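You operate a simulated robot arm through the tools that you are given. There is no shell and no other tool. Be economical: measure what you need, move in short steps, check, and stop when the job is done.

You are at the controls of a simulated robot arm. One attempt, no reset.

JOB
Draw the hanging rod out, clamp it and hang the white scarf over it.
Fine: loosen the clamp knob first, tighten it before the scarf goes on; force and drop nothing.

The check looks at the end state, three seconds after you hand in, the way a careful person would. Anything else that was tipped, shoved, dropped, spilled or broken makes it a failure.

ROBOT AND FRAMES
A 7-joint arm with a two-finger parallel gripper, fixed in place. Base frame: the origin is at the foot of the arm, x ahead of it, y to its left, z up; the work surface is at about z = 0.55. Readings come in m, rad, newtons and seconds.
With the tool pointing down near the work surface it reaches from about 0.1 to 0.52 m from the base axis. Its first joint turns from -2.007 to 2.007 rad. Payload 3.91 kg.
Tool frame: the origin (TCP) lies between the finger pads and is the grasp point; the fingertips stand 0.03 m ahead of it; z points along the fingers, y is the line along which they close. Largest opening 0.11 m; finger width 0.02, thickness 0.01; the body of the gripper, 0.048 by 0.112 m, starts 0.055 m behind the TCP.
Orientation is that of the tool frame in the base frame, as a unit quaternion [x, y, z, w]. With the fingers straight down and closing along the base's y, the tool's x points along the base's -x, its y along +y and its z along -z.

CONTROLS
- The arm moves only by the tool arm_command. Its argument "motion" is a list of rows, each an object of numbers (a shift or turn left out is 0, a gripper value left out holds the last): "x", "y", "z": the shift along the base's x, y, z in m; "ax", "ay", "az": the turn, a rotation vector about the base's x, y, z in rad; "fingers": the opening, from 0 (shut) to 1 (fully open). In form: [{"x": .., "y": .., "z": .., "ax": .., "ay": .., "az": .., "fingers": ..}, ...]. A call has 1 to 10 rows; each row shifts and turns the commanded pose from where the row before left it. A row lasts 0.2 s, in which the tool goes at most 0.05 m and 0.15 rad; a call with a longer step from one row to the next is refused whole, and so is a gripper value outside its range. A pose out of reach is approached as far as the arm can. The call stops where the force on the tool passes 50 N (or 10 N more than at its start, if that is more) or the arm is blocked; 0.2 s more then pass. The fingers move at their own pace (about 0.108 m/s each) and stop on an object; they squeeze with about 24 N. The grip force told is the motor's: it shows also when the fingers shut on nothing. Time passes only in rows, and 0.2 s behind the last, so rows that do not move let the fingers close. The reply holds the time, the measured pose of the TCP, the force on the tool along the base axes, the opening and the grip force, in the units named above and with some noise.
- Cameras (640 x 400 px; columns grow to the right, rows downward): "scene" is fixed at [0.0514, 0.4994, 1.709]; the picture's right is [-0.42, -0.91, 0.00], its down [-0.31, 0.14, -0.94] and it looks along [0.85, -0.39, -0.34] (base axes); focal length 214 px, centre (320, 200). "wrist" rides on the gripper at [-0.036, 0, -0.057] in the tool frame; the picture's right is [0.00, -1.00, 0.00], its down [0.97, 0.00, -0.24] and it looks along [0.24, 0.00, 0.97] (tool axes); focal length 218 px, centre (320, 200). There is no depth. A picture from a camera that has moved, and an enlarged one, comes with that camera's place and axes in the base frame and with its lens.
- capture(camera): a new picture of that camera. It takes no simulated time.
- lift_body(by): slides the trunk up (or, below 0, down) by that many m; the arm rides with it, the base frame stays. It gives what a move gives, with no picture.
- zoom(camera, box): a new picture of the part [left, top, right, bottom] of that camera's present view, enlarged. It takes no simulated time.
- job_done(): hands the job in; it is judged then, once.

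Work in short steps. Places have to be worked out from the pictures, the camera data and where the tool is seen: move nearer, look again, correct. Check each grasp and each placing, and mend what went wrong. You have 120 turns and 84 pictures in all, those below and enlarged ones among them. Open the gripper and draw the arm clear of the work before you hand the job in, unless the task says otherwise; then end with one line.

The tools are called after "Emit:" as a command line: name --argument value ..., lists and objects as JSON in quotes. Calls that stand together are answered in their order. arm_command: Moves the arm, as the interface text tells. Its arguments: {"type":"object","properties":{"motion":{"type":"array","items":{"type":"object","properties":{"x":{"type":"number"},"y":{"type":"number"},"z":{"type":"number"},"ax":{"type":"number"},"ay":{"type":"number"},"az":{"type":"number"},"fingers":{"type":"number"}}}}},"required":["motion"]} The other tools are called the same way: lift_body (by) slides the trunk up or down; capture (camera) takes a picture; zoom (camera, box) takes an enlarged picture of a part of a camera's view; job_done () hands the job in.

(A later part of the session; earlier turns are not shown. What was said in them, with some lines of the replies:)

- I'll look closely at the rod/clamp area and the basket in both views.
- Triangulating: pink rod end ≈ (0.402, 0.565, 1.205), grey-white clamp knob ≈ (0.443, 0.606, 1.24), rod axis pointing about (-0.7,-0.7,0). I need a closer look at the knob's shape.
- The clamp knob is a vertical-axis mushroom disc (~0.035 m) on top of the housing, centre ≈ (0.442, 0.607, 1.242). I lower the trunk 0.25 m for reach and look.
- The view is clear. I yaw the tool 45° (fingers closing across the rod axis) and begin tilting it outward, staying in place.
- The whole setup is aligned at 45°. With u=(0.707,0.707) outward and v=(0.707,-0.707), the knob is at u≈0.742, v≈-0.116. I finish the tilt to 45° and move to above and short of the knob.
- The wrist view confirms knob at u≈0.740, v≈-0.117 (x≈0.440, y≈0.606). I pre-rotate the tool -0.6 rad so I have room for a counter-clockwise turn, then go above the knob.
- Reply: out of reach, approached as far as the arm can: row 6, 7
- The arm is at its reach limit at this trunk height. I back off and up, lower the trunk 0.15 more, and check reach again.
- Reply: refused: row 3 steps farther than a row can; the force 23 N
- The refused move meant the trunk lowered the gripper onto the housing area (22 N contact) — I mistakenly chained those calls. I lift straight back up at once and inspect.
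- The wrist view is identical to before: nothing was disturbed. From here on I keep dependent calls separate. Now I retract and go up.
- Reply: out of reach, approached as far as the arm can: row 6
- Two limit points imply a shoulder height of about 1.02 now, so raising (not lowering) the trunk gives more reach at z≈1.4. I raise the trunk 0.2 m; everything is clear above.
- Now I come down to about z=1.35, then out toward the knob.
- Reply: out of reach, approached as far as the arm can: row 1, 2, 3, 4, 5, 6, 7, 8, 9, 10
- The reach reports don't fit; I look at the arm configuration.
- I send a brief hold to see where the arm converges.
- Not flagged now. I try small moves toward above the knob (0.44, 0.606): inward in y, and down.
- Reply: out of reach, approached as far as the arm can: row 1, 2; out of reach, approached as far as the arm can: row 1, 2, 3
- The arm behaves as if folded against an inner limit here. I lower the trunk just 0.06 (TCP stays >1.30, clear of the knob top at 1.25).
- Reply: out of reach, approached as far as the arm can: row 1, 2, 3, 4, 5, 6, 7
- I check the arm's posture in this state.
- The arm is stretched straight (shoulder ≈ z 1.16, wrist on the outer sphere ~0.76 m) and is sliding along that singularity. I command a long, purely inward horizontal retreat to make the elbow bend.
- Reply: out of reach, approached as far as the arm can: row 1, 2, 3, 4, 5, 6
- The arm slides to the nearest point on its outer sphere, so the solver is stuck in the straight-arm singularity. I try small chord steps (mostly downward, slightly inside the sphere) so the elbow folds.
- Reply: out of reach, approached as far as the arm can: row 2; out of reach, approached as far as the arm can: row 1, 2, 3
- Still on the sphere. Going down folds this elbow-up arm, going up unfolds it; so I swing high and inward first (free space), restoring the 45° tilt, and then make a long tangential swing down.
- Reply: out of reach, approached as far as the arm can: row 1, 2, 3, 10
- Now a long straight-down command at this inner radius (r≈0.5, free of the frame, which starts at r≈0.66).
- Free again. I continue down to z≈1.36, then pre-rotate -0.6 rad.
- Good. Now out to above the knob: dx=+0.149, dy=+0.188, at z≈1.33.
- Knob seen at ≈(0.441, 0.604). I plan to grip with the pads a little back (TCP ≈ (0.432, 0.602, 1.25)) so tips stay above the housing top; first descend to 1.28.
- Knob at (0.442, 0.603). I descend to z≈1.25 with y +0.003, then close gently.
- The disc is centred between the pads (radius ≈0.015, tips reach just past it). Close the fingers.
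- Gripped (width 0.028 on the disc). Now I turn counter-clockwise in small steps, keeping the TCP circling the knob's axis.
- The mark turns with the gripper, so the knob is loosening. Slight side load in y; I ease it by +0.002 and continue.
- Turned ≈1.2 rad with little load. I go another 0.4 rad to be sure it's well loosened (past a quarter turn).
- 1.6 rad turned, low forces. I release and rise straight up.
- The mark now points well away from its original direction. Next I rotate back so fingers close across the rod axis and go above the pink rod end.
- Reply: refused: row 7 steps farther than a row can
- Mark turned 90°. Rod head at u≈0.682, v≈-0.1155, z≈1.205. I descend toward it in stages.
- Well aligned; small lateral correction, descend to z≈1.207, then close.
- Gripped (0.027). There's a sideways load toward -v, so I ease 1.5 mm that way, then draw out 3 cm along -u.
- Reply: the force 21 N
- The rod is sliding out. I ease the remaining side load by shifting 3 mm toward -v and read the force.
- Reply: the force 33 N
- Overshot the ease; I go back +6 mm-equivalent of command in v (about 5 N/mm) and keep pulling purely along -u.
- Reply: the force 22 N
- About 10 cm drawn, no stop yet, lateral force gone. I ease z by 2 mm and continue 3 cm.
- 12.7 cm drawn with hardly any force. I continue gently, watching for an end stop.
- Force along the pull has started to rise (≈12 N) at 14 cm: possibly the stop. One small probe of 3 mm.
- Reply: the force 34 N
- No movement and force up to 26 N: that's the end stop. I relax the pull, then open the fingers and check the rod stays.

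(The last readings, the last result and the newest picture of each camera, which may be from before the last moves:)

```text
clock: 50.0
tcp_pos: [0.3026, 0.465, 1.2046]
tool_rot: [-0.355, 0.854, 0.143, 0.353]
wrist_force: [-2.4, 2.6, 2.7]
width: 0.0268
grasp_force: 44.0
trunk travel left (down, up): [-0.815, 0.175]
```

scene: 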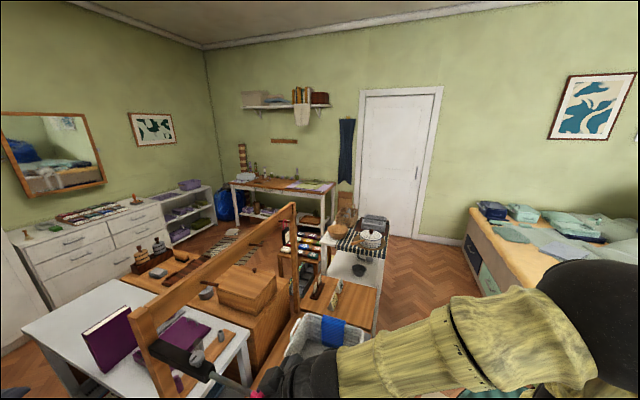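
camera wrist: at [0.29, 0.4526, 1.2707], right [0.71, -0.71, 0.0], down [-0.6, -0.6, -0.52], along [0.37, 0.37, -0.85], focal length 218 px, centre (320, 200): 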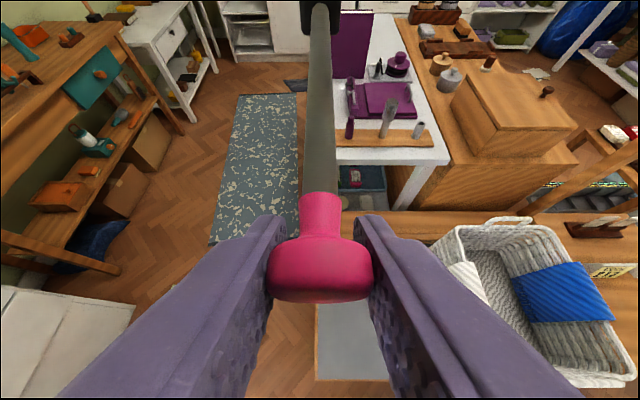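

Emit:
arm_command --motion '[{"fingers": 0.4}, {"fingers": 0.6}, {"fingers": 0.6}, {"z": 0.03}, {"z": 0.04}, {"z": 0.04}, {"z": 0.02}]'

Emit:
capture --camera "wrist"

```text
clock: 51.6
tcp_pos: [0.3037, 0.4661, 1.3374]
tool_rot: [-0.355, 0.853, 0.146, 0.354]
wrist_force: [0.9, -0.1, -0.2]
width: 0.0661
grasp_force: 0.1
trunk travel left (down, up): [-0.815, 0.175]
```

```text
47 pictures are left
camera wrist: at [0.2921, 0.4547, 1.4028], right [0.71, -0.71, 0.0], down [-0.6, -0.61, -0.52], along [0.37, 0.36, -0.86], focal length 218 px, centre (320, 200)
```

wrist: 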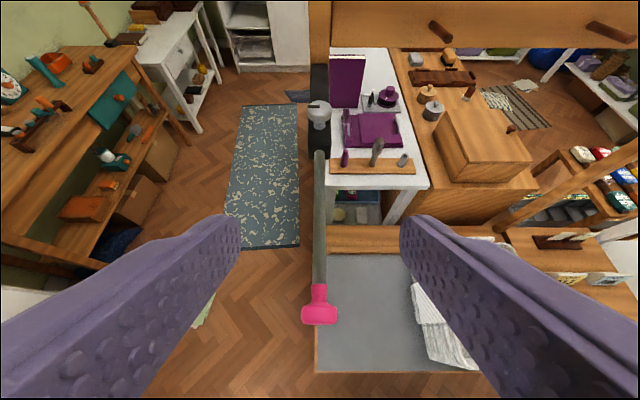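

The rod stays out. Now back to the knob to tighten: move to the pose where I released it (TCP 0.4445, 0.593) while rotating +1 rad.

Emit:
arm_command --motion '[{"x": 0.02, "y": 0.018, "z": 0.003, "az": 0.145}, {"x": 0.02, "y": 0.018, "z": 0.003, "az": 0.145}, {"x": 0.02, "y": 0.018, "z": 0.002, "az": 0.145}, {"x": 0.02, "y": 0.018, "az": 0.145}, {"x": 0.02, "y": 0.018, "az": 0.145}, {"x": 0.02, "y": 0.018, "az": 0.145}, {"x": 0.021, "y": 0.019, "az": 0.125}]'

Emit:
capture --camera "wrist"

```text
clock: 53.2
tcp_pos: [0.4424, 0.5944, 1.3412]
tool_rot: [0.719, -0.581, -0.297, -0.24]
wrist_force: [-0.5, 1.1, -0.3]
width: 0.0661
grasp_force: 0.1
trunk travel left (down, up): [-0.815, 0.175]
```

```text
46 pictures are left
camera wrist: at [0.4459, 0.5783, 1.4079], right [0.98, 0.21, 0.0], down [0.18, -0.84, -0.52], along [-0.11, 0.5, -0.86], focal length 218 px, centre (320, 200)
```

wrist: 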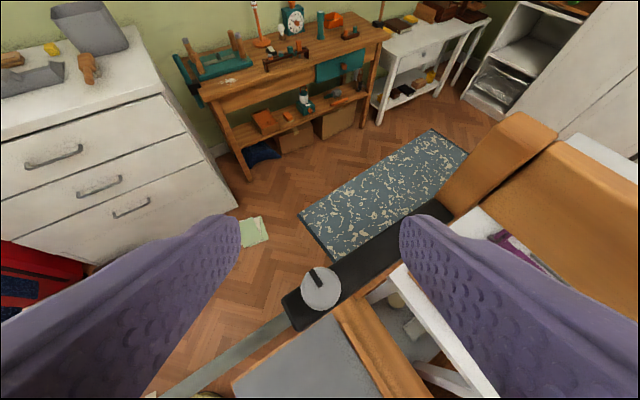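

Same view as at release; descend to z≈1.253 and close.

Emit:
arm_command --motion '[{"x": 0.001, "y": -0.001, "z": -0.04}, {"z": -0.03}, {"z": -0.018}, {}]'

Emit:
capture --camera "wrist"

```text
clock: 54.2
tcp_pos: [0.4455, 0.5913, 1.2555]
tool_rot: [0.719, -0.58, -0.297, -0.241]
wrist_force: [-0.4, -0.4, 0.0]
width: 0.066
grasp_force: 0.1
trunk travel left (down, up): [-0.815, 0.175]
```

```text
45 pictures are left
camera wrist: at [0.4472, 0.575, 1.3218], right [0.98, 0.21, 0.0], down [0.18, -0.84, -0.52], along [-0.11, 0.51, -0.86], focal length 218 px, centre (320, 200)
```

wrist: 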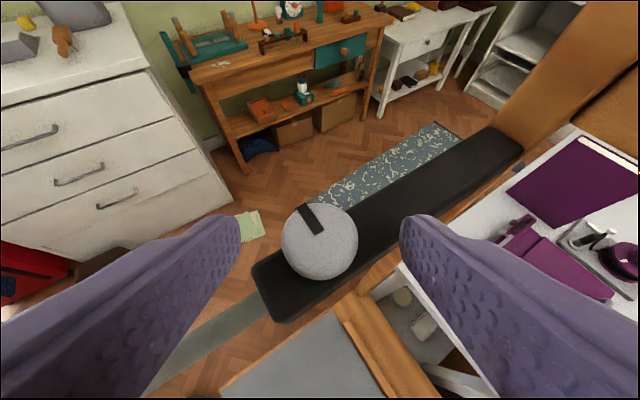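

Centred. Close, then shift nothing until the force is read.

Emit:
arm_command --motion '[{"z": -0.002, "y": 0.001, "fingers": 0.4}, {"fingers": 0.2}, {"fingers": 0.2}]'

```text
clock: 55.0
tcp_pos: [0.4453, 0.591, 1.2541]
tool_rot: [0.718, -0.581, -0.297, -0.242]
wrist_force: [-3.4, -1.6, -0.3]
width: 0.0276
grasp_force: 44.8
trunk travel left (down, up): [-0.815, 0.175]
```

Gripped. Turn clockwise, mirrored path.

Emit:
arm_command --motion '[{"az": -0.1, "x": -0.0011, "y": -0.0002}, {"az": -0.1, "x": -0.0011, "y": 0}, {"az": -0.1, "x": -0.0011, "y": 0.0001}, {"az": -0.1, "x": -0.0011, "y": 0.0002}, {"az": -0.1, "x": -0.001, "y": 0.0003}, {"az": -0.1, "x": -0.001, "y": 0.0005}, {"az": -0.1, "x": -0.001, "y": 0.0006}, {"az": -0.1, "x": -0.001, "y": 0.0007}]'

```text
clock: 56.9
tcp_pos: [0.4342, 0.5931, 1.2532]
tool_rot: [-0.435, 0.815, 0.179, 0.338]
wrist_force: [-12.4, -5.8, -5.1]
width: 0.0271
grasp_force: 45.3
trunk travel left (down, up): [-0.815, 0.175]
```

Emit:
arm_command --motion '[{"az": -0.1, "x": -0.002, "y": 0.0005}, {"az": -0.1, "x": -0.0009, "y": 0.0008}, {"az": -0.1, "x": -0.0008, "y": 0.0009}, {"az": -0.1, "x": -0.0007, "y": 0.0009}]'

Emit:
capture --camera "wrist"

```text
clock: 57.9
tcp_pos: [0.4309, 0.5976, 1.2545]
tool_rot: [-0.265, 0.885, 0.109, 0.368]
wrist_force: [-11.6, -6.9, -6.3]
width: 0.0273
grasp_force: 45.7
trunk travel left (down, up): [-0.815, 0.175]
```

```text
44 pictures are left
camera wrist: at [0.4171, 0.5883, 1.3203], right [0.55, -0.84, 0.0], down [-0.71, -0.47, -0.52], along [0.43, 0.28, -0.86], focal length 218 px, centre (320, 200)
```

wrist: 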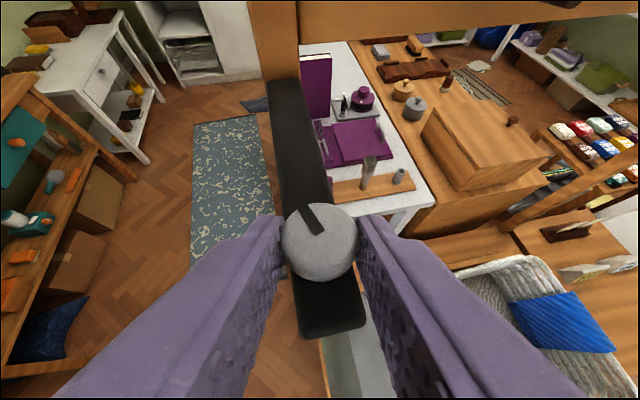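

Emit:
arm_command --motion '[{"az": -0.1, "x": -0.0015, "y": 0.0005}, {"az": -0.1, "x": -0.0005, "y": 0.001}, {"az": -0.1, "x": -0.0004, "y": 0.001}, {"az": -0.1, "x": -0.0003, "y": 0.0011}]'

Emit:
capture --camera "wrist"

```text
clock: 58.9
tcp_pos: [0.4287, 0.6026, 1.2549]
tool_rot: [-0.085, 0.92, 0.035, 0.381]
wrist_force: [-5.0, 2.4, -3.9]
width: 0.0276
grasp_force: 44.5
trunk travel left (down, up): [-0.815, 0.175]
```

```text
43 pictures are left
camera wrist: at [0.4132, 0.5988, 1.3204], right [0.18, -0.98, 0.0], down [-0.84, -0.15, -0.52], along [0.51, 0.09, -0.85], focal length 218 px, centre (320, 200)
```

wrist: 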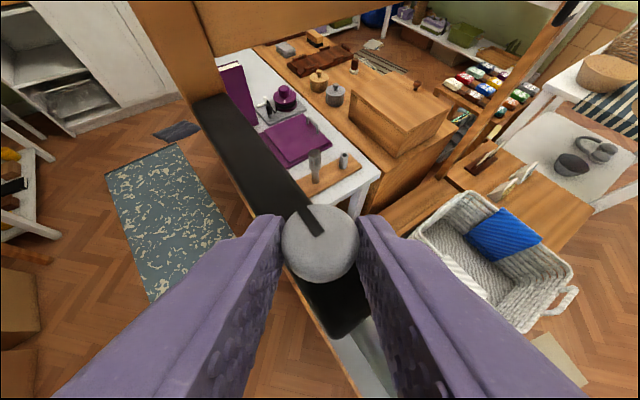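

The mark is back in its original (tight) position. A gentle 0.1 rad more to feel whether it is seated.

Emit:
arm_command --motion '[{"az": -0.05, "y": 0.0005}, {"az": -0.05, "y": 0.0005}]'

Emit:
capture --camera "wrist"

```text
clock: 59.5
tcp_pos: [0.4296, 0.6041, 1.2554]
tool_rot: [-0.038, 0.923, 0.016, 0.383]
wrist_force: [-2.8, 7.7, 0.0]
width: 0.0276
grasp_force: 44.8
trunk travel left (down, up): [-0.815, 0.175]
```

```text
42 pictures are left
camera wrist: at [0.4129, 0.6015, 1.3205], right [0.08, -1.0, 0.0], down [-0.85, -0.07, -0.52], along [0.52, 0.04, -0.85], focal length 218 px, centre (320, 200)
```

wrist: 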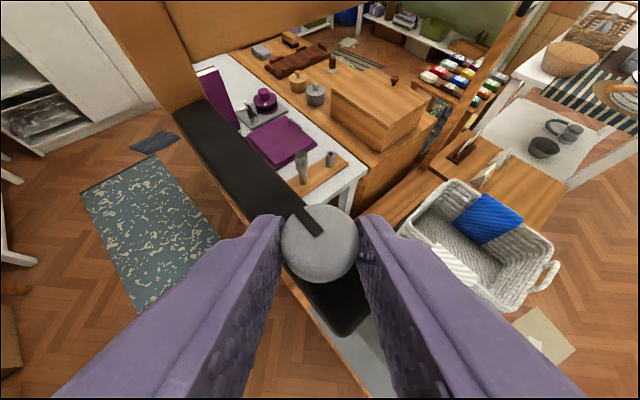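

Now the mark lagged the gripper, i.e. the knob is against its stop: tight. Release and rise.

Emit:
arm_command --motion '[{"fingers": 0.4}, {"fingers": 0.6}, {"fingers": 0.6}, {"z": 0.03}, {"z": 0.04}, {"z": 0.03}]'

Emit:
capture --camera "wrist"

```text
clock: 60.9
tcp_pos: [0.4303, 0.6, 1.356]
tool_rot: [-0.038, 0.923, 0.014, 0.383]
wrist_force: [0.8, 0.9, 0.4]
width: 0.066
grasp_force: 0.1
trunk travel left (down, up): [-0.815, 0.175]
```

```text
41 pictures are left
camera wrist: at [0.4148, 0.5989, 1.4214], right [0.08, -1.0, 0.0], down [-0.85, -0.07, -0.52], along [0.51, 0.04, -0.86], focal length 218 px, centre (320, 200)
```

wrist: 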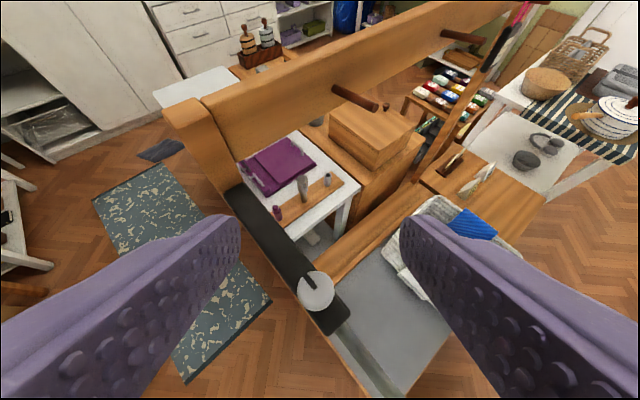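

Knob tight, rod out. Now to the scarf: I retreat inward at this height, turning heading back to 45° and the tool to vertical.

Emit:
arm_command --motion '[{"x": -0.015, "y": -0.04, "z": 0.01, "az": 0.14}, {"x": -0.015, "y": -0.04, "z": 0.01, "az": 0.14}, {"x": -0.015, "y": -0.04, "z": 0.01, "az": 0.14}, {"x": -0.015, "y": -0.04, "az": 0.14}, {"x": -0.015, "y": -0.04, "az": 0.14}, {"ax": -0.1, "ay": 0.1}, {"ax": -0.1, "ay": 0.1}, {"ax": -0.1, "ay": 0.1}, {"ax": -0.1, "ay": 0.1}, {"ax": -0.1, "ay": 0.1}]'

Emit:
capture --camera "wrist"

Emit:
capture --camera "scene"

```text
clock: 63.0
tcp_pos: [0.3559, 0.4035, 1.3838]
tool_rot: [-0.381, 0.924, 0.011, 0.036]
wrist_force: [0.5, 0.2, -0.4]
width: 0.066
grasp_force: 0.0
trunk travel left (down, up): [-0.815, 0.175]
```

```text
40 pictures are left
camera wrist: at [0.3774, 0.4252, 1.4437], right [0.71, -0.71, 0.0], down [-0.7, -0.7, 0.17], along [-0.12, -0.12, -0.99], focal length 218 px, centre (320, 200)
```

wrist: 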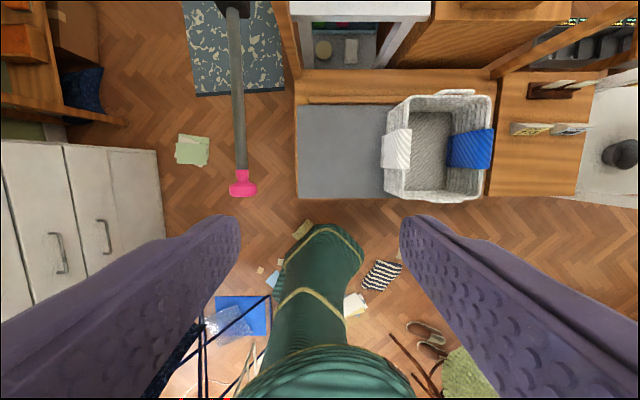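

```text
39 pictures are left
```

scene: 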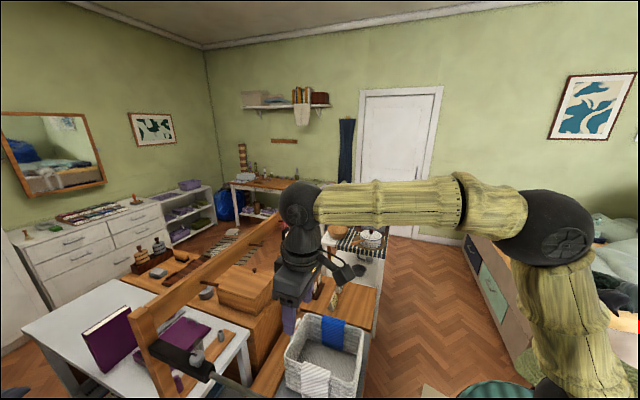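

Clear view of both scarves. I zoom on the basket from both cameras.

Emit:
zoom --camera "wrist" --box '[368, 85, 512, 215]'

Emit:
zoom --camera "scene" --box '[272, 310, 384, 400]'

```text
3.08 times, centred on (440, 150) of wrist
camera zoom: at [0.3774, 0.4252, 1.4437], right [0.71, -0.71, 0.0], down [-0.7, -0.7, 0.17], along [-0.12, -0.12, -0.99], focal length 672 px, centre (-49, 354)
```

zoom: 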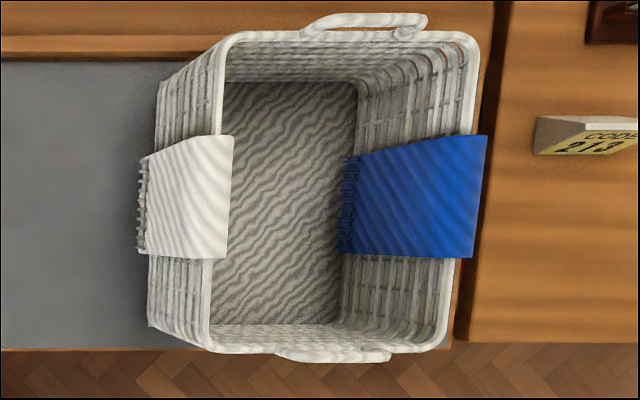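

```text
4.44 times, centred on (328, 355) of scene
camera zoom: at [0.0514, 0.4994, 1.709], right [-0.42, -0.91, 0.0], down [-0.31, 0.14, -0.94], along [0.85, -0.39, -0.34], focal length 953 px, centre (284, -489)
```

zoom: 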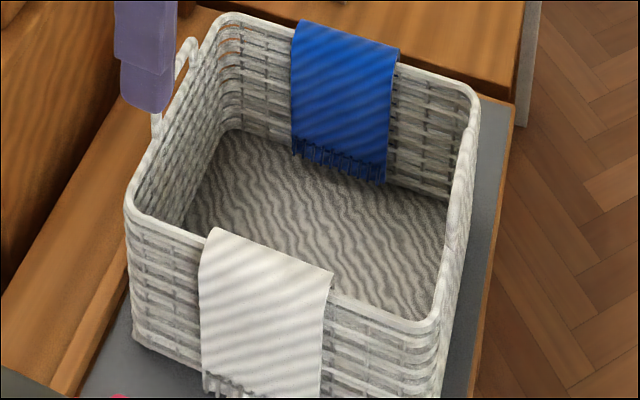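

Triangulated: scarf fold lies over the basket's left rim at v≈0.23, u from 0.549 to 0.664 (centre 0.606), z≈0.767, fold parallel to the rod. I move over toward v≈0.2, keep u≈0.54, and make the tool vertical.

Emit:
arm_command --motion '[{"x": 0.033, "y": -0.033, "ax": -0.055, "ay": 0.055}, {"x": 0.033, "y": -0.033}, {"x": 0.033, "y": -0.033}, {"x": 0.033, "y": -0.033}, {"x": 0.028, "y": -0.028}]'

```text
clock: 64.2
tcp_pos: [0.5161, 0.2403, 1.3833]
tool_rot: [-0.382, 0.924, 0.0, 0.001]
wrist_force: [-0.3, -1.2, -1.3]
width: 0.0659
grasp_force: 0.0
trunk travel left (down, up): [-0.815, 0.175]
```

Clear and tracking. Lower the trunk by 0.35 (TCP to ≈1.03, well above the rim at 0.77).

Emit:
lift_body --by -0.35

Emit:
capture --camera "wrist"

Emit:
capture --camera "scene"

```text
clock: 67.7
tcp_pos: [0.5155, 0.2413, 1.0345]
tool_rot: [-0.381, 0.925, -0.003, 0.002]
wrist_force: [0.5, 0.6, 0.2]
width: 0.0661
grasp_force: 0.1
trunk travel left (down, up): [-0.465, 0.525]
```

```text
36 pictures are left
camera wrist: at [0.5395, 0.2666, 1.092], right [0.71, -0.71, 0.0], down [-0.69, -0.68, 0.24], along [-0.17, -0.17, -0.97], focal length 218 px, centre (320, 200)
```

wrist: 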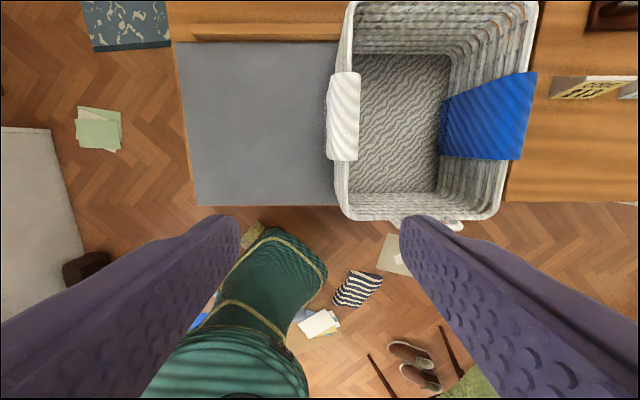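

```text
35 pictures are left
```

scene: 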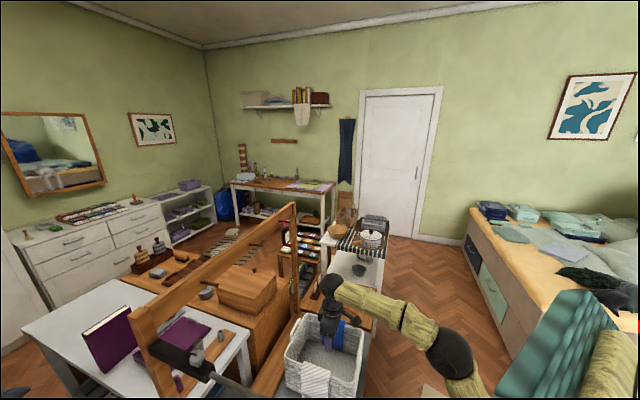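

Emit:
zoom --camera "wrist" --box '[300, 50, 396, 180]'

Emit:
zoom --camera "scene" --box '[280, 340, 344, 400]'

```text
3.08 times, centred on (348, 115) of wrist
camera zoom: at [0.5395, 0.2666, 1.092], right [0.71, -0.71, 0.0], down [-0.69, -0.68, 0.24], along [-0.17, -0.17, -0.97], focal length 672 px, centre (234, 462)
```

zoom: 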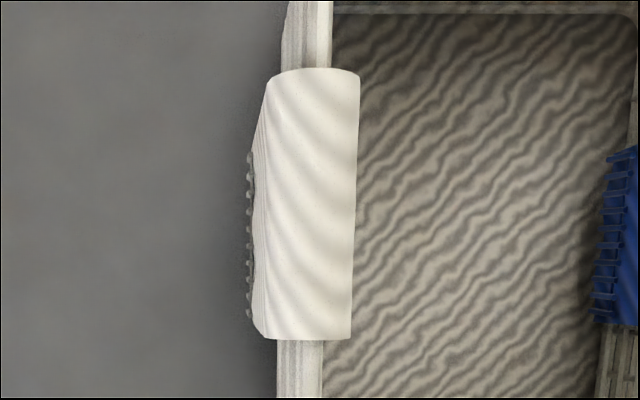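

```text
6.67 times, centred on (312, 370) of scene
camera zoom: at [0.0514, 0.4994, 1.709], right [-0.42, -0.91, 0.0], down [-0.31, 0.14, -0.94], along [0.85, -0.39, -0.34], focal length 1430 px, centre (373, -933)
```

zoom: 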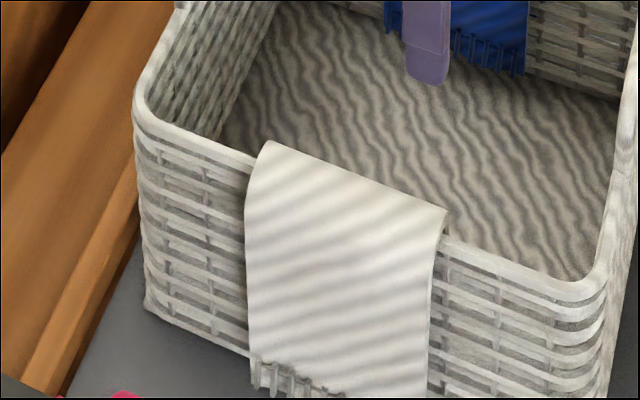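

The scarf top is an arched saddle (~0.043 wide) over the narrower rim (~0.023), centre u≈0.607, v≈0.225. I move above it and descend to z≈0.88 for a check.

Emit:
arm_command --motion '[{"x": 0.036, "y": 0.015}, {"x": 0.037, "y": 0.014}, {"z": -0.04}, {"z": -0.04}, {"z": -0.04}, {"z": -0.035}]'

Emit:
capture --camera "wrist"

```text
clock: 69.1
tcp_pos: [0.59, 0.2708, 0.8767]
tool_rot: [-0.381, 0.924, -0.002, 0.001]
wrist_force: [-0.1, -0.3, -0.3]
width: 0.0659
grasp_force: 0.1
trunk travel left (down, up): [-0.465, 0.525]
```

```text
32 pictures are left
camera wrist: at [0.6133, 0.2951, 0.9343], right [0.71, -0.71, 0.0], down [-0.69, -0.68, 0.24], along [-0.17, -0.17, -0.97], focal length 218 px, centre (320, 200)
```

wrist: 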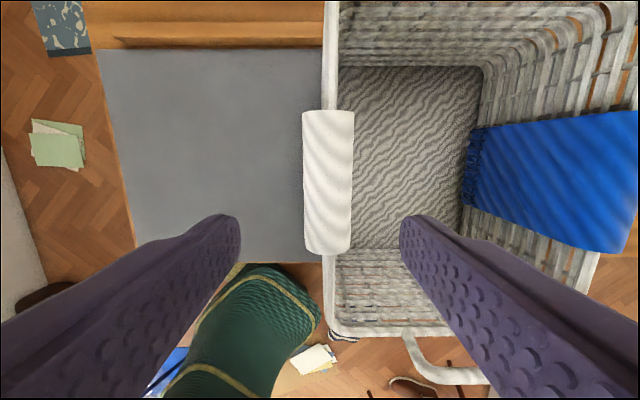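

Two-view fit: arch edges z≈0.757, centre u≈0.609, v≈0.231. Shift v +0.006, open to 0.085 and descend to z≈0.80, check, then grip.

Emit:
arm_command --motion '[{"x": 0.004, "y": -0.004, "fingers": 0.78}, {"z": -0.04}, {"z": -0.035}]'

Emit:
capture --camera "wrist"

Emit:
zoom --camera "scene" --box '[264, 310, 368, 400]'

```text
clock: 69.9
tcp_pos: [0.5923, 0.2664, 0.8029]
tool_rot: [-0.382, 0.924, -0.003, 0.0]
wrist_force: [-0.1, 0.9, -0.6]
width: 0.0857
grasp_force: 0.0
trunk travel left (down, up): [-0.465, 0.525]
```

```text
31 pictures are left
camera wrist: at [0.6166, 0.2906, 0.8613], right [0.71, -0.71, 0.0], down [-0.69, -0.68, 0.24], along [-0.17, -0.17, -0.97], focal length 218 px, centre (320, 200)
```

wrist: 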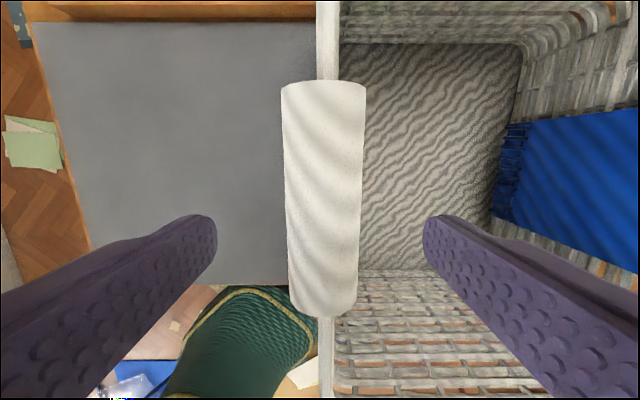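

```text
4.44 times, centred on (316, 355) of scene
camera zoom: at [0.0514, 0.4994, 1.709], right [-0.42, -0.91, 0.0], down [-0.31, 0.14, -0.94], along [0.85, -0.39, -0.34], focal length 953 px, centre (338, -489)
```

zoom: 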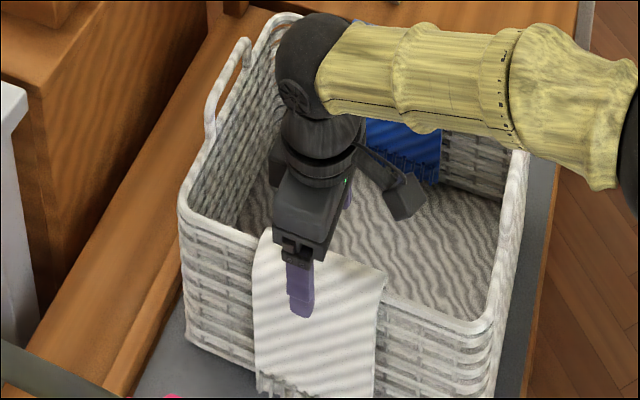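

Centred over the scarf, fingers clear both sides. Descend 3.2 cm to z≈0.771 and close gently.

Emit:
arm_command --motion '[{"z": -0.016}, {"z": -0.016}, {"fingers": 0.5}, {"fingers": 0.35}, {"fingers": 0.3}]'

Emit:
capture --camera "wrist"

```text
clock: 71.1
tcp_pos: [0.5922, 0.2658, 0.7721]
tool_rot: [-0.382, 0.924, -0.002, 0.002]
wrist_force: [0.5, -0.3, 1.2]
width: 0.0387
grasp_force: 24.3
trunk travel left (down, up): [-0.465, 0.525]
```

```text
29 pictures are left
camera wrist: at [0.6158, 0.2908, 0.8294], right [0.71, -0.71, 0.0], down [-0.69, -0.68, 0.24], along [-0.17, -0.17, -0.97], focal length 218 px, centre (320, 200)
```

wrist: 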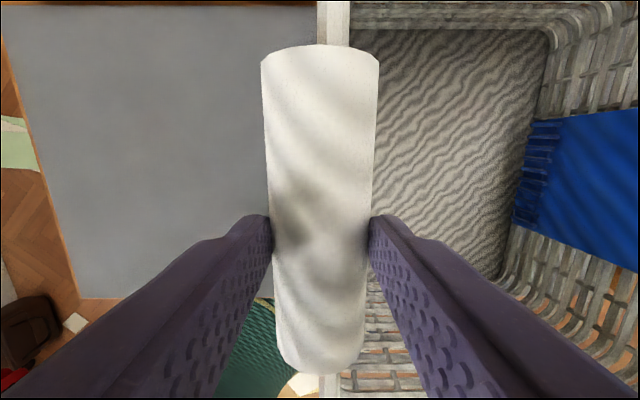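

Gripped at 0.0387. Firm up and test-lift 4 cm.

Emit:
arm_command --motion '[{"fingers": 0.2}, {"z": 0.02}, {"z": 0.02}]'

Emit:
zoom --camera "scene" --box '[264, 310, 368, 400]'

```text
clock: 71.9
tcp_pos: [0.5911, 0.2677, 0.8115]
tool_rot: [-0.382, 0.924, -0.002, 0.001]
wrist_force: [0.2, 0.8, -0.6]
width: 0.0387
grasp_force: 24.2
trunk travel left (down, up): [-0.465, 0.525]
```

```text
4.44 times, centred on (316, 355) of scene
camera zoom: at [0.0514, 0.4994, 1.709], right [-0.42, -0.91, 0.0], down [-0.31, 0.14, -0.94], along [0.85, -0.39, -0.34], focal length 953 px, centre (338, -489)
```

zoom: 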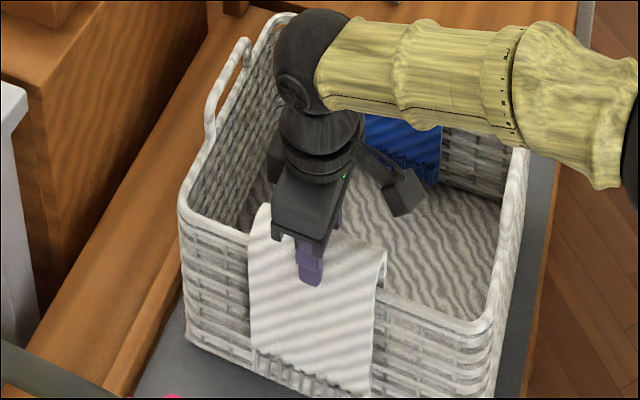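

The scarf comes up freely, basket undisturbed. I lift with the trunk 0.25 m.

Emit:
lift_body --by 0.25

Emit:
zoom --camera "scene" --box '[240, 250, 432, 400]'

```text
clock: 74.5
tcp_pos: [0.5914, 0.2675, 1.0612]
tool_rot: [-0.383, 0.924, -0.003, 0.001]
wrist_force: [-0.5, 0.6, -1.4]
width: 0.0385
grasp_force: 24.1
trunk travel left (down, up): [-0.715, 0.275]
```

```text
2.67 times, centred on (336, 325) of scene
camera zoom: at [0.0514, 0.4994, 1.709], right [-0.42, -0.91, 0.0], down [-0.31, 0.14, -0.94], along [0.85, -0.39, -0.34], focal length 572 px, centre (277, -133)
```

zoom: 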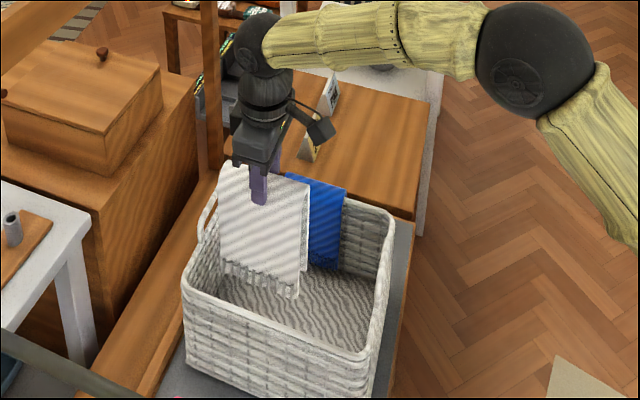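

Scarf held cleanly with both flaps hanging. Continue lifting the trunk 0.265.

Emit:
lift_body --by 0.265

```text
clock: 77.2
tcp_pos: [0.5908, 0.2682, 1.3265]
tool_rot: [-0.382, 0.924, -0.003, 0.001]
wrist_force: [0.3, 0.5, -0.9]
width: 0.0381
grasp_force: 24.0
trunk travel left (down, up): [-0.98, 0.01]
```

Now raise the arm 0.12 m (slightly inward) so flap bottoms clear the rod.

Emit:
arm_command --motion '[{"x": -0.005, "y": -0.005, "z": 0.03}, {"x": -0.005, "y": -0.005, "z": 0.03}, {"x": -0.005, "y": -0.005, "z": 0.03}, {"x": -0.005, "y": -0.005, "z": 0.03}]'

Emit:
capture --camera "scene"

```text
clock: 78.2
tcp_pos: [0.569, 0.2477, 1.4482]
tool_rot: [-0.382, 0.924, -0.002, 0.001]
wrist_force: [-0.7, 0.0, -0.6]
width: 0.0381
grasp_force: 24.2
trunk travel left (down, up): [-0.98, 0.01]
```

```text
26 pictures are left
```

scene: 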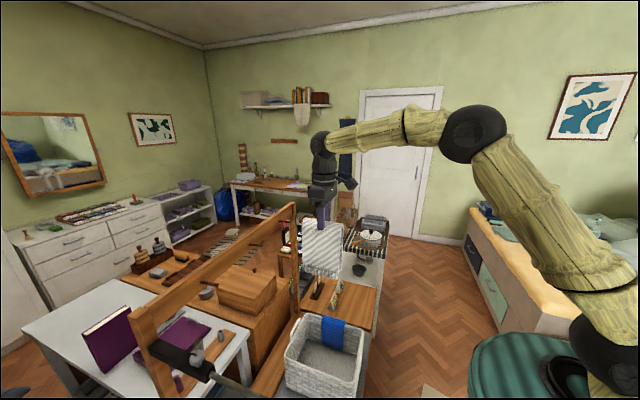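

Flap bottoms at about z≈1.23 now; rod top ≈1.215. I raise another 3.5 cm first and check it reaches.

Emit:
arm_command --motion '[{"z": 0.02}, {"z": 0.017}]'

```text
clock: 78.8
tcp_pos: [0.5718, 0.2486, 1.4836]
tool_rot: [-0.382, 0.924, -0.002, 0.0]
wrist_force: [0.8, -0.2, -1.2]
width: 0.0379
grasp_force: 23.7
trunk travel left (down, up): [-0.98, 0.01]
```

Now travel across to above the rod (target 0.366, 0.529), in smooth steps.

Emit:
arm_command --motion '[{"x": -0.0226, "y": 0.031}, {"x": -0.0226, "y": 0.031}, {"x": -0.0226, "y": 0.031}, {"x": -0.0226, "y": 0.031}, {"x": -0.0226, "y": 0.031}, {"x": -0.0226, "y": 0.031}, {"x": -0.0226, "y": 0.031}, {"x": -0.0226, "y": 0.031}, {"x": -0.0226, "y": 0.031}, {}]'

Emit:
capture --camera "scene"

Emit:
capture --camera "wrist"

```text
clock: 81.0
tcp_pos: [0.3714, 0.5227, 1.483]
tool_rot: [-0.38, 0.925, 0.0, 0.002]
wrist_force: [-0.3, -0.3, -0.5]
width: 0.0379
grasp_force: 24.4
trunk travel left (down, up): [-0.98, 0.01]
```

```text
25 pictures are left
```

scene: 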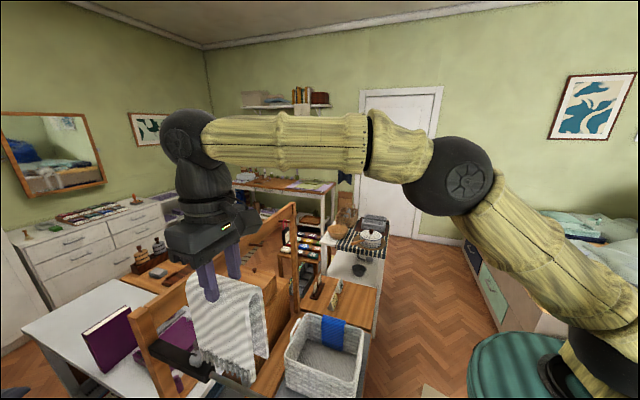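

```text
24 pictures are left
camera wrist: at [0.3952, 0.5483, 1.5406], right [0.7, -0.71, 0.0], down [-0.69, -0.68, 0.24], along [-0.17, -0.17, -0.97], focal length 218 px, centre (320, 200)
```

wrist: 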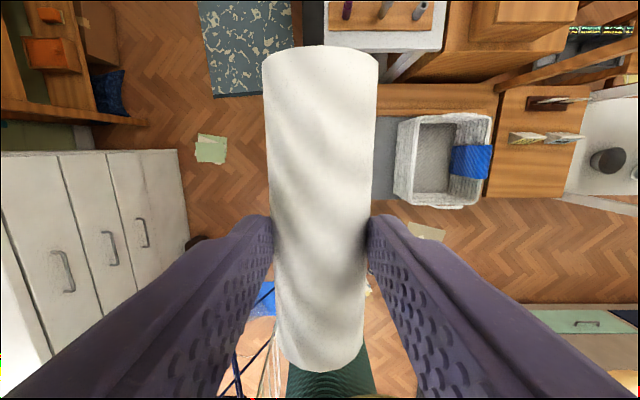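

TCP is at u=0.632, v=-0.107; need v=-0.115. I shift 8 mm and zoom on the scarf/rod.

Emit:
arm_command --motion '[{"x": -0.0056, "y": 0.0056}, {}]'

Emit:
zoom --camera "scene" --box '[150, 270, 310, 400]'

```text
clock: 81.6
tcp_pos: [0.3626, 0.5306, 1.4825]
tool_rot: [-0.382, 0.924, -0.002, 0.001]
wrist_force: [0.3, -0.4, -1.3]
width: 0.0377
grasp_force: 24.2
trunk travel left (down, up): [-0.98, 0.01]
```

```text
3.08 times, centred on (230, 335) of scene
camera zoom: at [0.0514, 0.4994, 1.709], right [-0.42, -0.91, 0.0], down [-0.31, 0.14, -0.94], along [0.85, -0.39, -0.34], focal length 660 px, centre (597, -215)
```

zoom: 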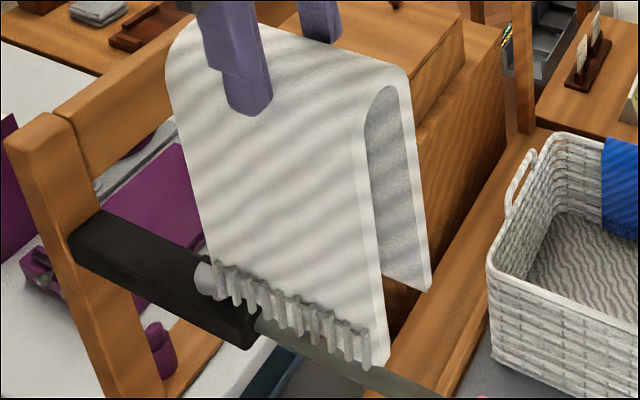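

The scarf is a stiff inverted U, open enough for the rod, bottoms at ≈1.27. I get a fresh pose reading.

Emit:
arm_command --motion '[{}, {}]'

```text
clock: 82.2
tcp_pos: [0.3626, 0.5301, 1.483]
tool_rot: [-0.382, 0.924, -0.003, 0.001]
wrist_force: [0.8, 0.8, -0.8]
width: 0.0376
grasp_force: 23.8
trunk travel left (down, up): [-0.98, 0.01]
```

v=-0.1184, rod at ≈-0.115: shift +3 mm, then lower 4 cm and look from the scene camera.

Emit:
arm_command --motion '[{"x": 0.0023, "y": -0.0023}, {"z": -0.02}, {"z": -0.02}]'

Emit:
zoom --camera "scene" --box '[180, 310, 276, 400]'

```text
clock: 83.0
tcp_pos: [0.3655, 0.5287, 1.4418]
tool_rot: [-0.382, 0.924, -0.003, 0.002]
wrist_force: [0.3, -0.3, -1.2]
width: 0.0377
grasp_force: 24.0
trunk travel left (down, up): [-0.98, 0.01]
```

```text
4.44 times, centred on (228, 355) of scene
camera zoom: at [0.0514, 0.4994, 1.709], right [-0.42, -0.91, 0.0], down [-0.31, 0.14, -0.94], along [0.85, -0.39, -0.34], focal length 953 px, centre (729, -489)
```

zoom: 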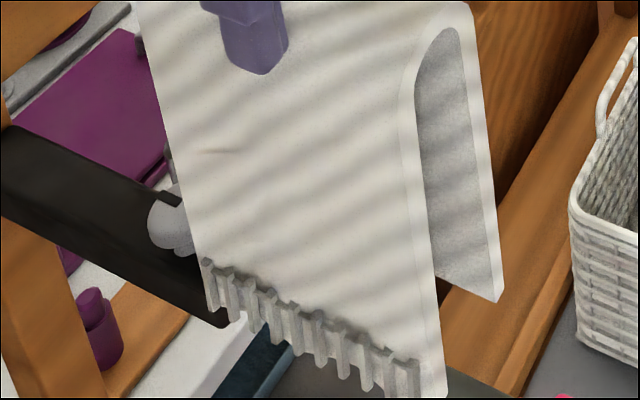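

Aligned (v=-0.1154). Lower 4 cm more slowly and check for contact.

Emit:
arm_command --motion '[{"z": -0.01}, {"z": -0.01}, {"z": -0.01}, {"z": -0.01}]'

Emit:
zoom --camera "scene" --box '[180, 310, 276, 400]'

```text
clock: 84.0
tcp_pos: [0.3636, 0.5284, 1.4041]
tool_rot: [-0.382, 0.924, -0.003, 0.0]
wrist_force: [-0.1, 0.8, -1.1]
width: 0.0376
grasp_force: 24.7
trunk travel left (down, up): [-0.98, 0.01]
```

```text
4.44 times, centred on (228, 355) of scene
camera zoom: at [0.0514, 0.4994, 1.709], right [-0.42, -0.91, 0.0], down [-0.31, 0.14, -0.94], along [0.85, -0.39, -0.34], focal length 953 px, centre (729, -489)
```

zoom: 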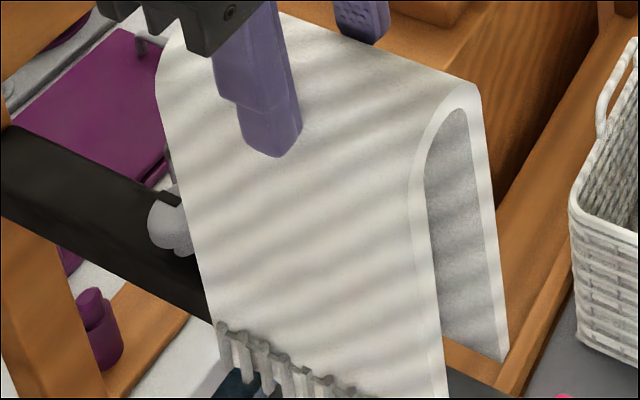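

The rod lies between the flaps, no contact force. Continue down 10 cm slowly.

Emit:
arm_command --motion '[{"z": -0.0125, "x": 0.0006, "y": -0.0002}, {"z": -0.0125}, {"z": -0.0125}, {"z": -0.0125}, {"z": -0.0125}, {"z": -0.0125}, {"z": -0.0125}, {"z": -0.0125}]'

Emit:
zoom --camera "scene" --box '[180, 310, 276, 400]'

```text
clock: 85.8
tcp_pos: [0.3643, 0.5306, 1.3033]
tool_rot: [-0.383, 0.924, -0.002, 0.002]
wrist_force: [0.5, 0.8, -0.5]
width: 0.0371
grasp_force: 23.7
trunk travel left (down, up): [-0.98, 0.01]
```

```text
4.44 times, centred on (228, 355) of scene
camera zoom: at [0.0514, 0.4994, 1.709], right [-0.42, -0.91, 0.0], down [-0.31, 0.14, -0.94], along [0.85, -0.39, -0.34], focal length 953 px, centre (729, -489)
```

zoom: 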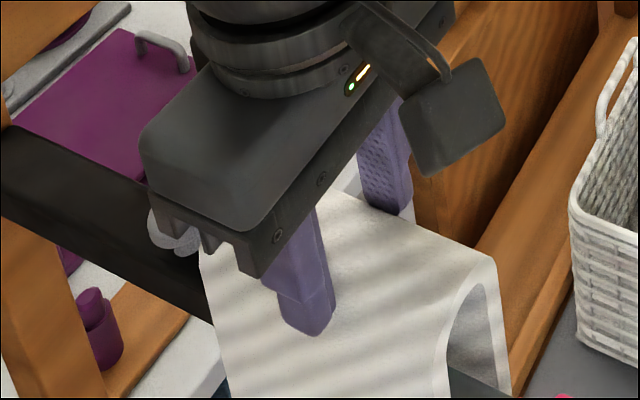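

Good. Correct v by +2 mm and descend 6 cm more.

Emit:
arm_command --motion '[{"z": -0.012, "x": 0.0014, "y": -0.0014}, {"z": -0.012}, {"z": -0.012}, {"z": -0.012}, {"z": -0.01}]'

```text
clock: 87.0
tcp_pos: [0.3681, 0.5274, 1.2452]
tool_rot: [-0.382, 0.924, -0.003, 0.001]
wrist_force: [-0.1, 0.4, -0.8]
width: 0.0372
grasp_force: 24.2
trunk travel left (down, up): [-0.98, 0.01]
```

Still no contact. Down in 4 mm steps until the rod takes the weight.

Emit:
arm_command --motion '[{"z": -0.004}, {"z": -0.004}, {"z": -0.004}]'

Emit:
zoom --camera "scene" --box '[180, 310, 276, 400]'

```text
clock: 87.8
tcp_pos: [0.3672, 0.5279, 1.2412]
tool_rot: [-0.382, 0.924, 0.002, 0.006]
wrist_force: [0.6, 1.8, 37.3]
width: 0.0372
grasp_force: 23.7
trunk travel left (down, up): [-0.98, 0.01]
```

```text
4.44 times, centred on (228, 355) of scene
camera zoom: at [0.0514, 0.4994, 1.709], right [-0.42, -0.91, 0.0], down [-0.31, 0.14, -0.94], along [0.85, -0.39, -0.34], focal length 953 px, centre (729, -489)
```

zoom: 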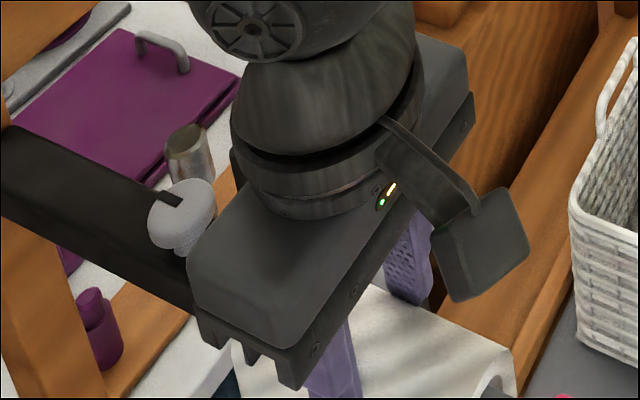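

Contact at z≈1.241 (37 N): scarf rests on the rod. I back up 7 mm of command to unload before releasing.

Emit:
arm_command --motion '[{"z": 0.007}, {}]'

```text
clock: 88.4
tcp_pos: [0.3659, 0.5281, 1.24]
tool_rot: [-0.382, 0.924, -0.003, 0.001]
wrist_force: [3.5, 5.0, 13.0]
width: 0.037
grasp_force: 23.9
trunk travel left (down, up): [-0.98, 0.01]
```

Emit:
arm_command --motion '[{"z": 0.002}, {"fingers": 0.4}, {"fingers": 0.45}, {"fingers": 0.55}, {"fingers": 0.6}]'

Emit:
capture --camera "wrist"

```text
clock: 89.6
tcp_pos: [0.3675, 0.5278, 1.2417]
tool_rot: [-0.382, 0.924, -0.002, 0.001]
wrist_force: [0.2, -0.3, 0.1]
width: 0.0658
grasp_force: 0.1
trunk travel left (down, up): [-0.98, 0.01]
```

```text
18 pictures are left
camera wrist: at [0.3912, 0.5531, 1.2996], right [0.71, -0.71, 0.0], down [-0.69, -0.68, 0.24], along [-0.17, -0.17, -0.97], focal length 218 px, centre (320, 200)
```

wrist: 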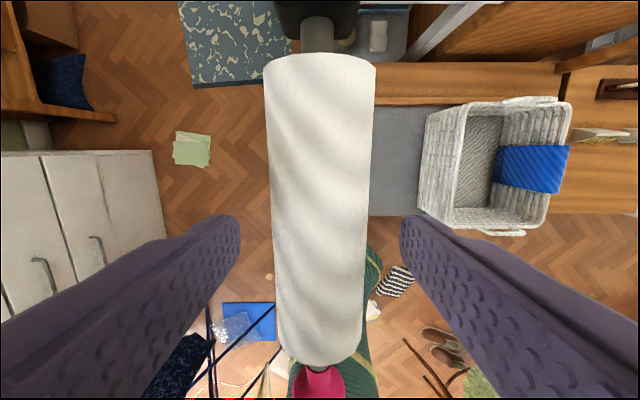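

Released; the scarf sits on the rod between the housing and the pink end. I rise straight up.

Emit:
arm_command --motion '[{"z": 0.015}, {"z": 0.025}, {"z": 0.03}, {"z": 0.03}, {"z": 0.03}, {"x": -0.01, "y": -0.03}, {"x": 0.01, "y": -0.035}, {"x": 0.01, "y": -0.035}, {"x": 0.01, "y": -0.035}]'

Emit:
capture --camera "wrist"

Emit:
zoom --camera "scene" --box '[140, 270, 300, 400]'

```text
clock: 91.6
tcp_pos: [0.3884, 0.3932, 1.3722]
tool_rot: [-0.381, 0.924, -0.002, 0.001]
wrist_force: [0.1, 0.1, 0.0]
width: 0.066
grasp_force: 0.0
trunk travel left (down, up): [-0.98, 0.01]
```

```text
17 pictures are left
camera wrist: at [0.413, 0.4174, 1.4302], right [0.71, -0.71, 0.0], down [-0.69, -0.68, 0.24], along [-0.17, -0.17, -0.97], focal length 218 px, centre (320, 200)
```

wrist: 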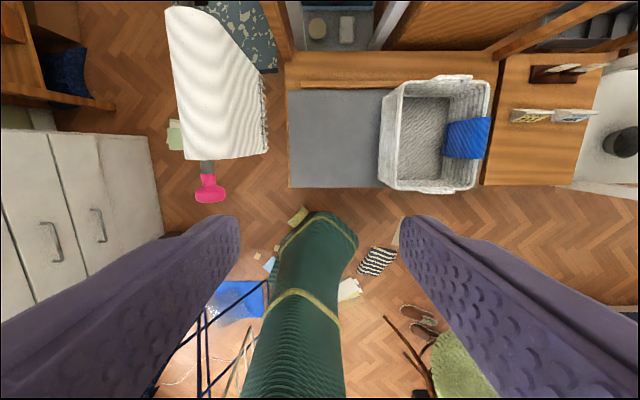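

```text
3.08 times, centred on (220, 335) of scene
camera zoom: at [0.0514, 0.4994, 1.709], right [-0.42, -0.91, 0.0], down [-0.31, 0.14, -0.94], along [0.85, -0.39, -0.34], focal length 660 px, centre (628, -215)
```

zoom: 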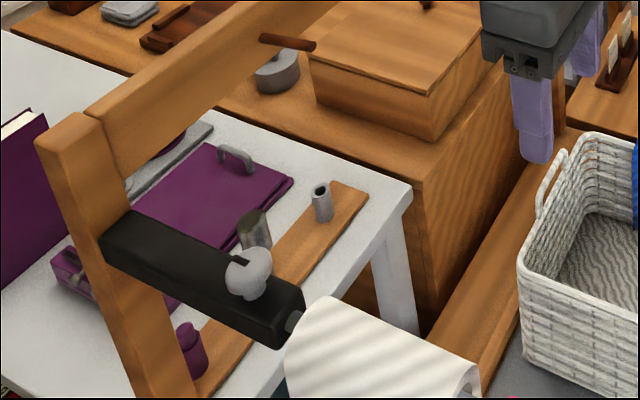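

The scarf hangs, mark on the knob shows tight. I open fully, draw the arm further clear, wait a moment, and look again for any motion.

Emit:
arm_command --motion '[{"x": -0.01, "y": -0.035, "fingers": 1.0}, {"x": -0.01, "y": -0.035}, {}, {}, {}, {}, {}, {}]'

Emit:
zoom --camera "wrist" --box '[100, 0, 340, 200]'

Emit:
capture --camera "scene"

```text
clock: 93.4
tcp_pos: [0.3677, 0.3237, 1.3713]
tool_rot: [-0.382, 0.924, -0.003, 0.001]
wrist_force: [-0.2, -0.4, -0.3]
width: 0.1101
grasp_force: 0.0
trunk travel left (down, up): [-0.98, 0.01]
```

```text
2.00 times, centred on (220, 100) of wrist
camera zoom: at [0.3921, 0.3481, 1.4291], right [0.71, -0.71, 0.0], down [-0.69, -0.68, 0.24], along [-0.17, -0.17, -0.97], focal length 436 px, centre (520, 400)
```

zoom: 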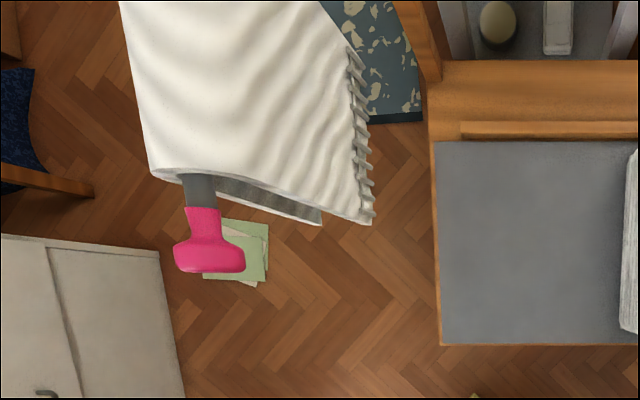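

```text
14 pictures are left
```

scene: 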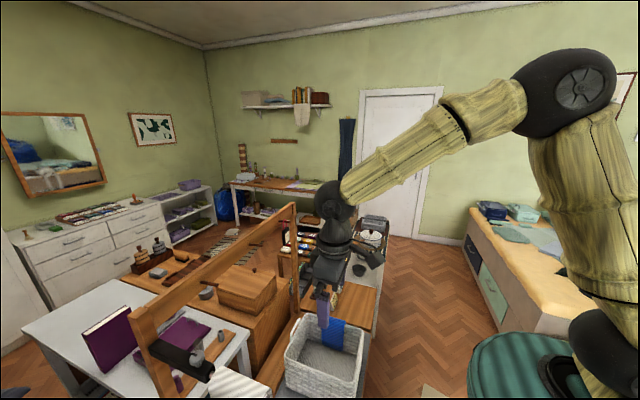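

The rod passes through the arch with a flap on each side, the clamp is tight, the basket and blue scarf haven't moved, and the arm is clear and open. Handing in.

Emit:
job_done

```text
The job is handed in.
```

I loosened the clamp, drew the rod out about 14 cm to its end stop, tightened the clamp again and hung the white scarf over the rod. One slip: early on I lowered the gripper onto the housing by mistake (about 22 N). I lifted it straight off, and the next picture showed nothing moved.
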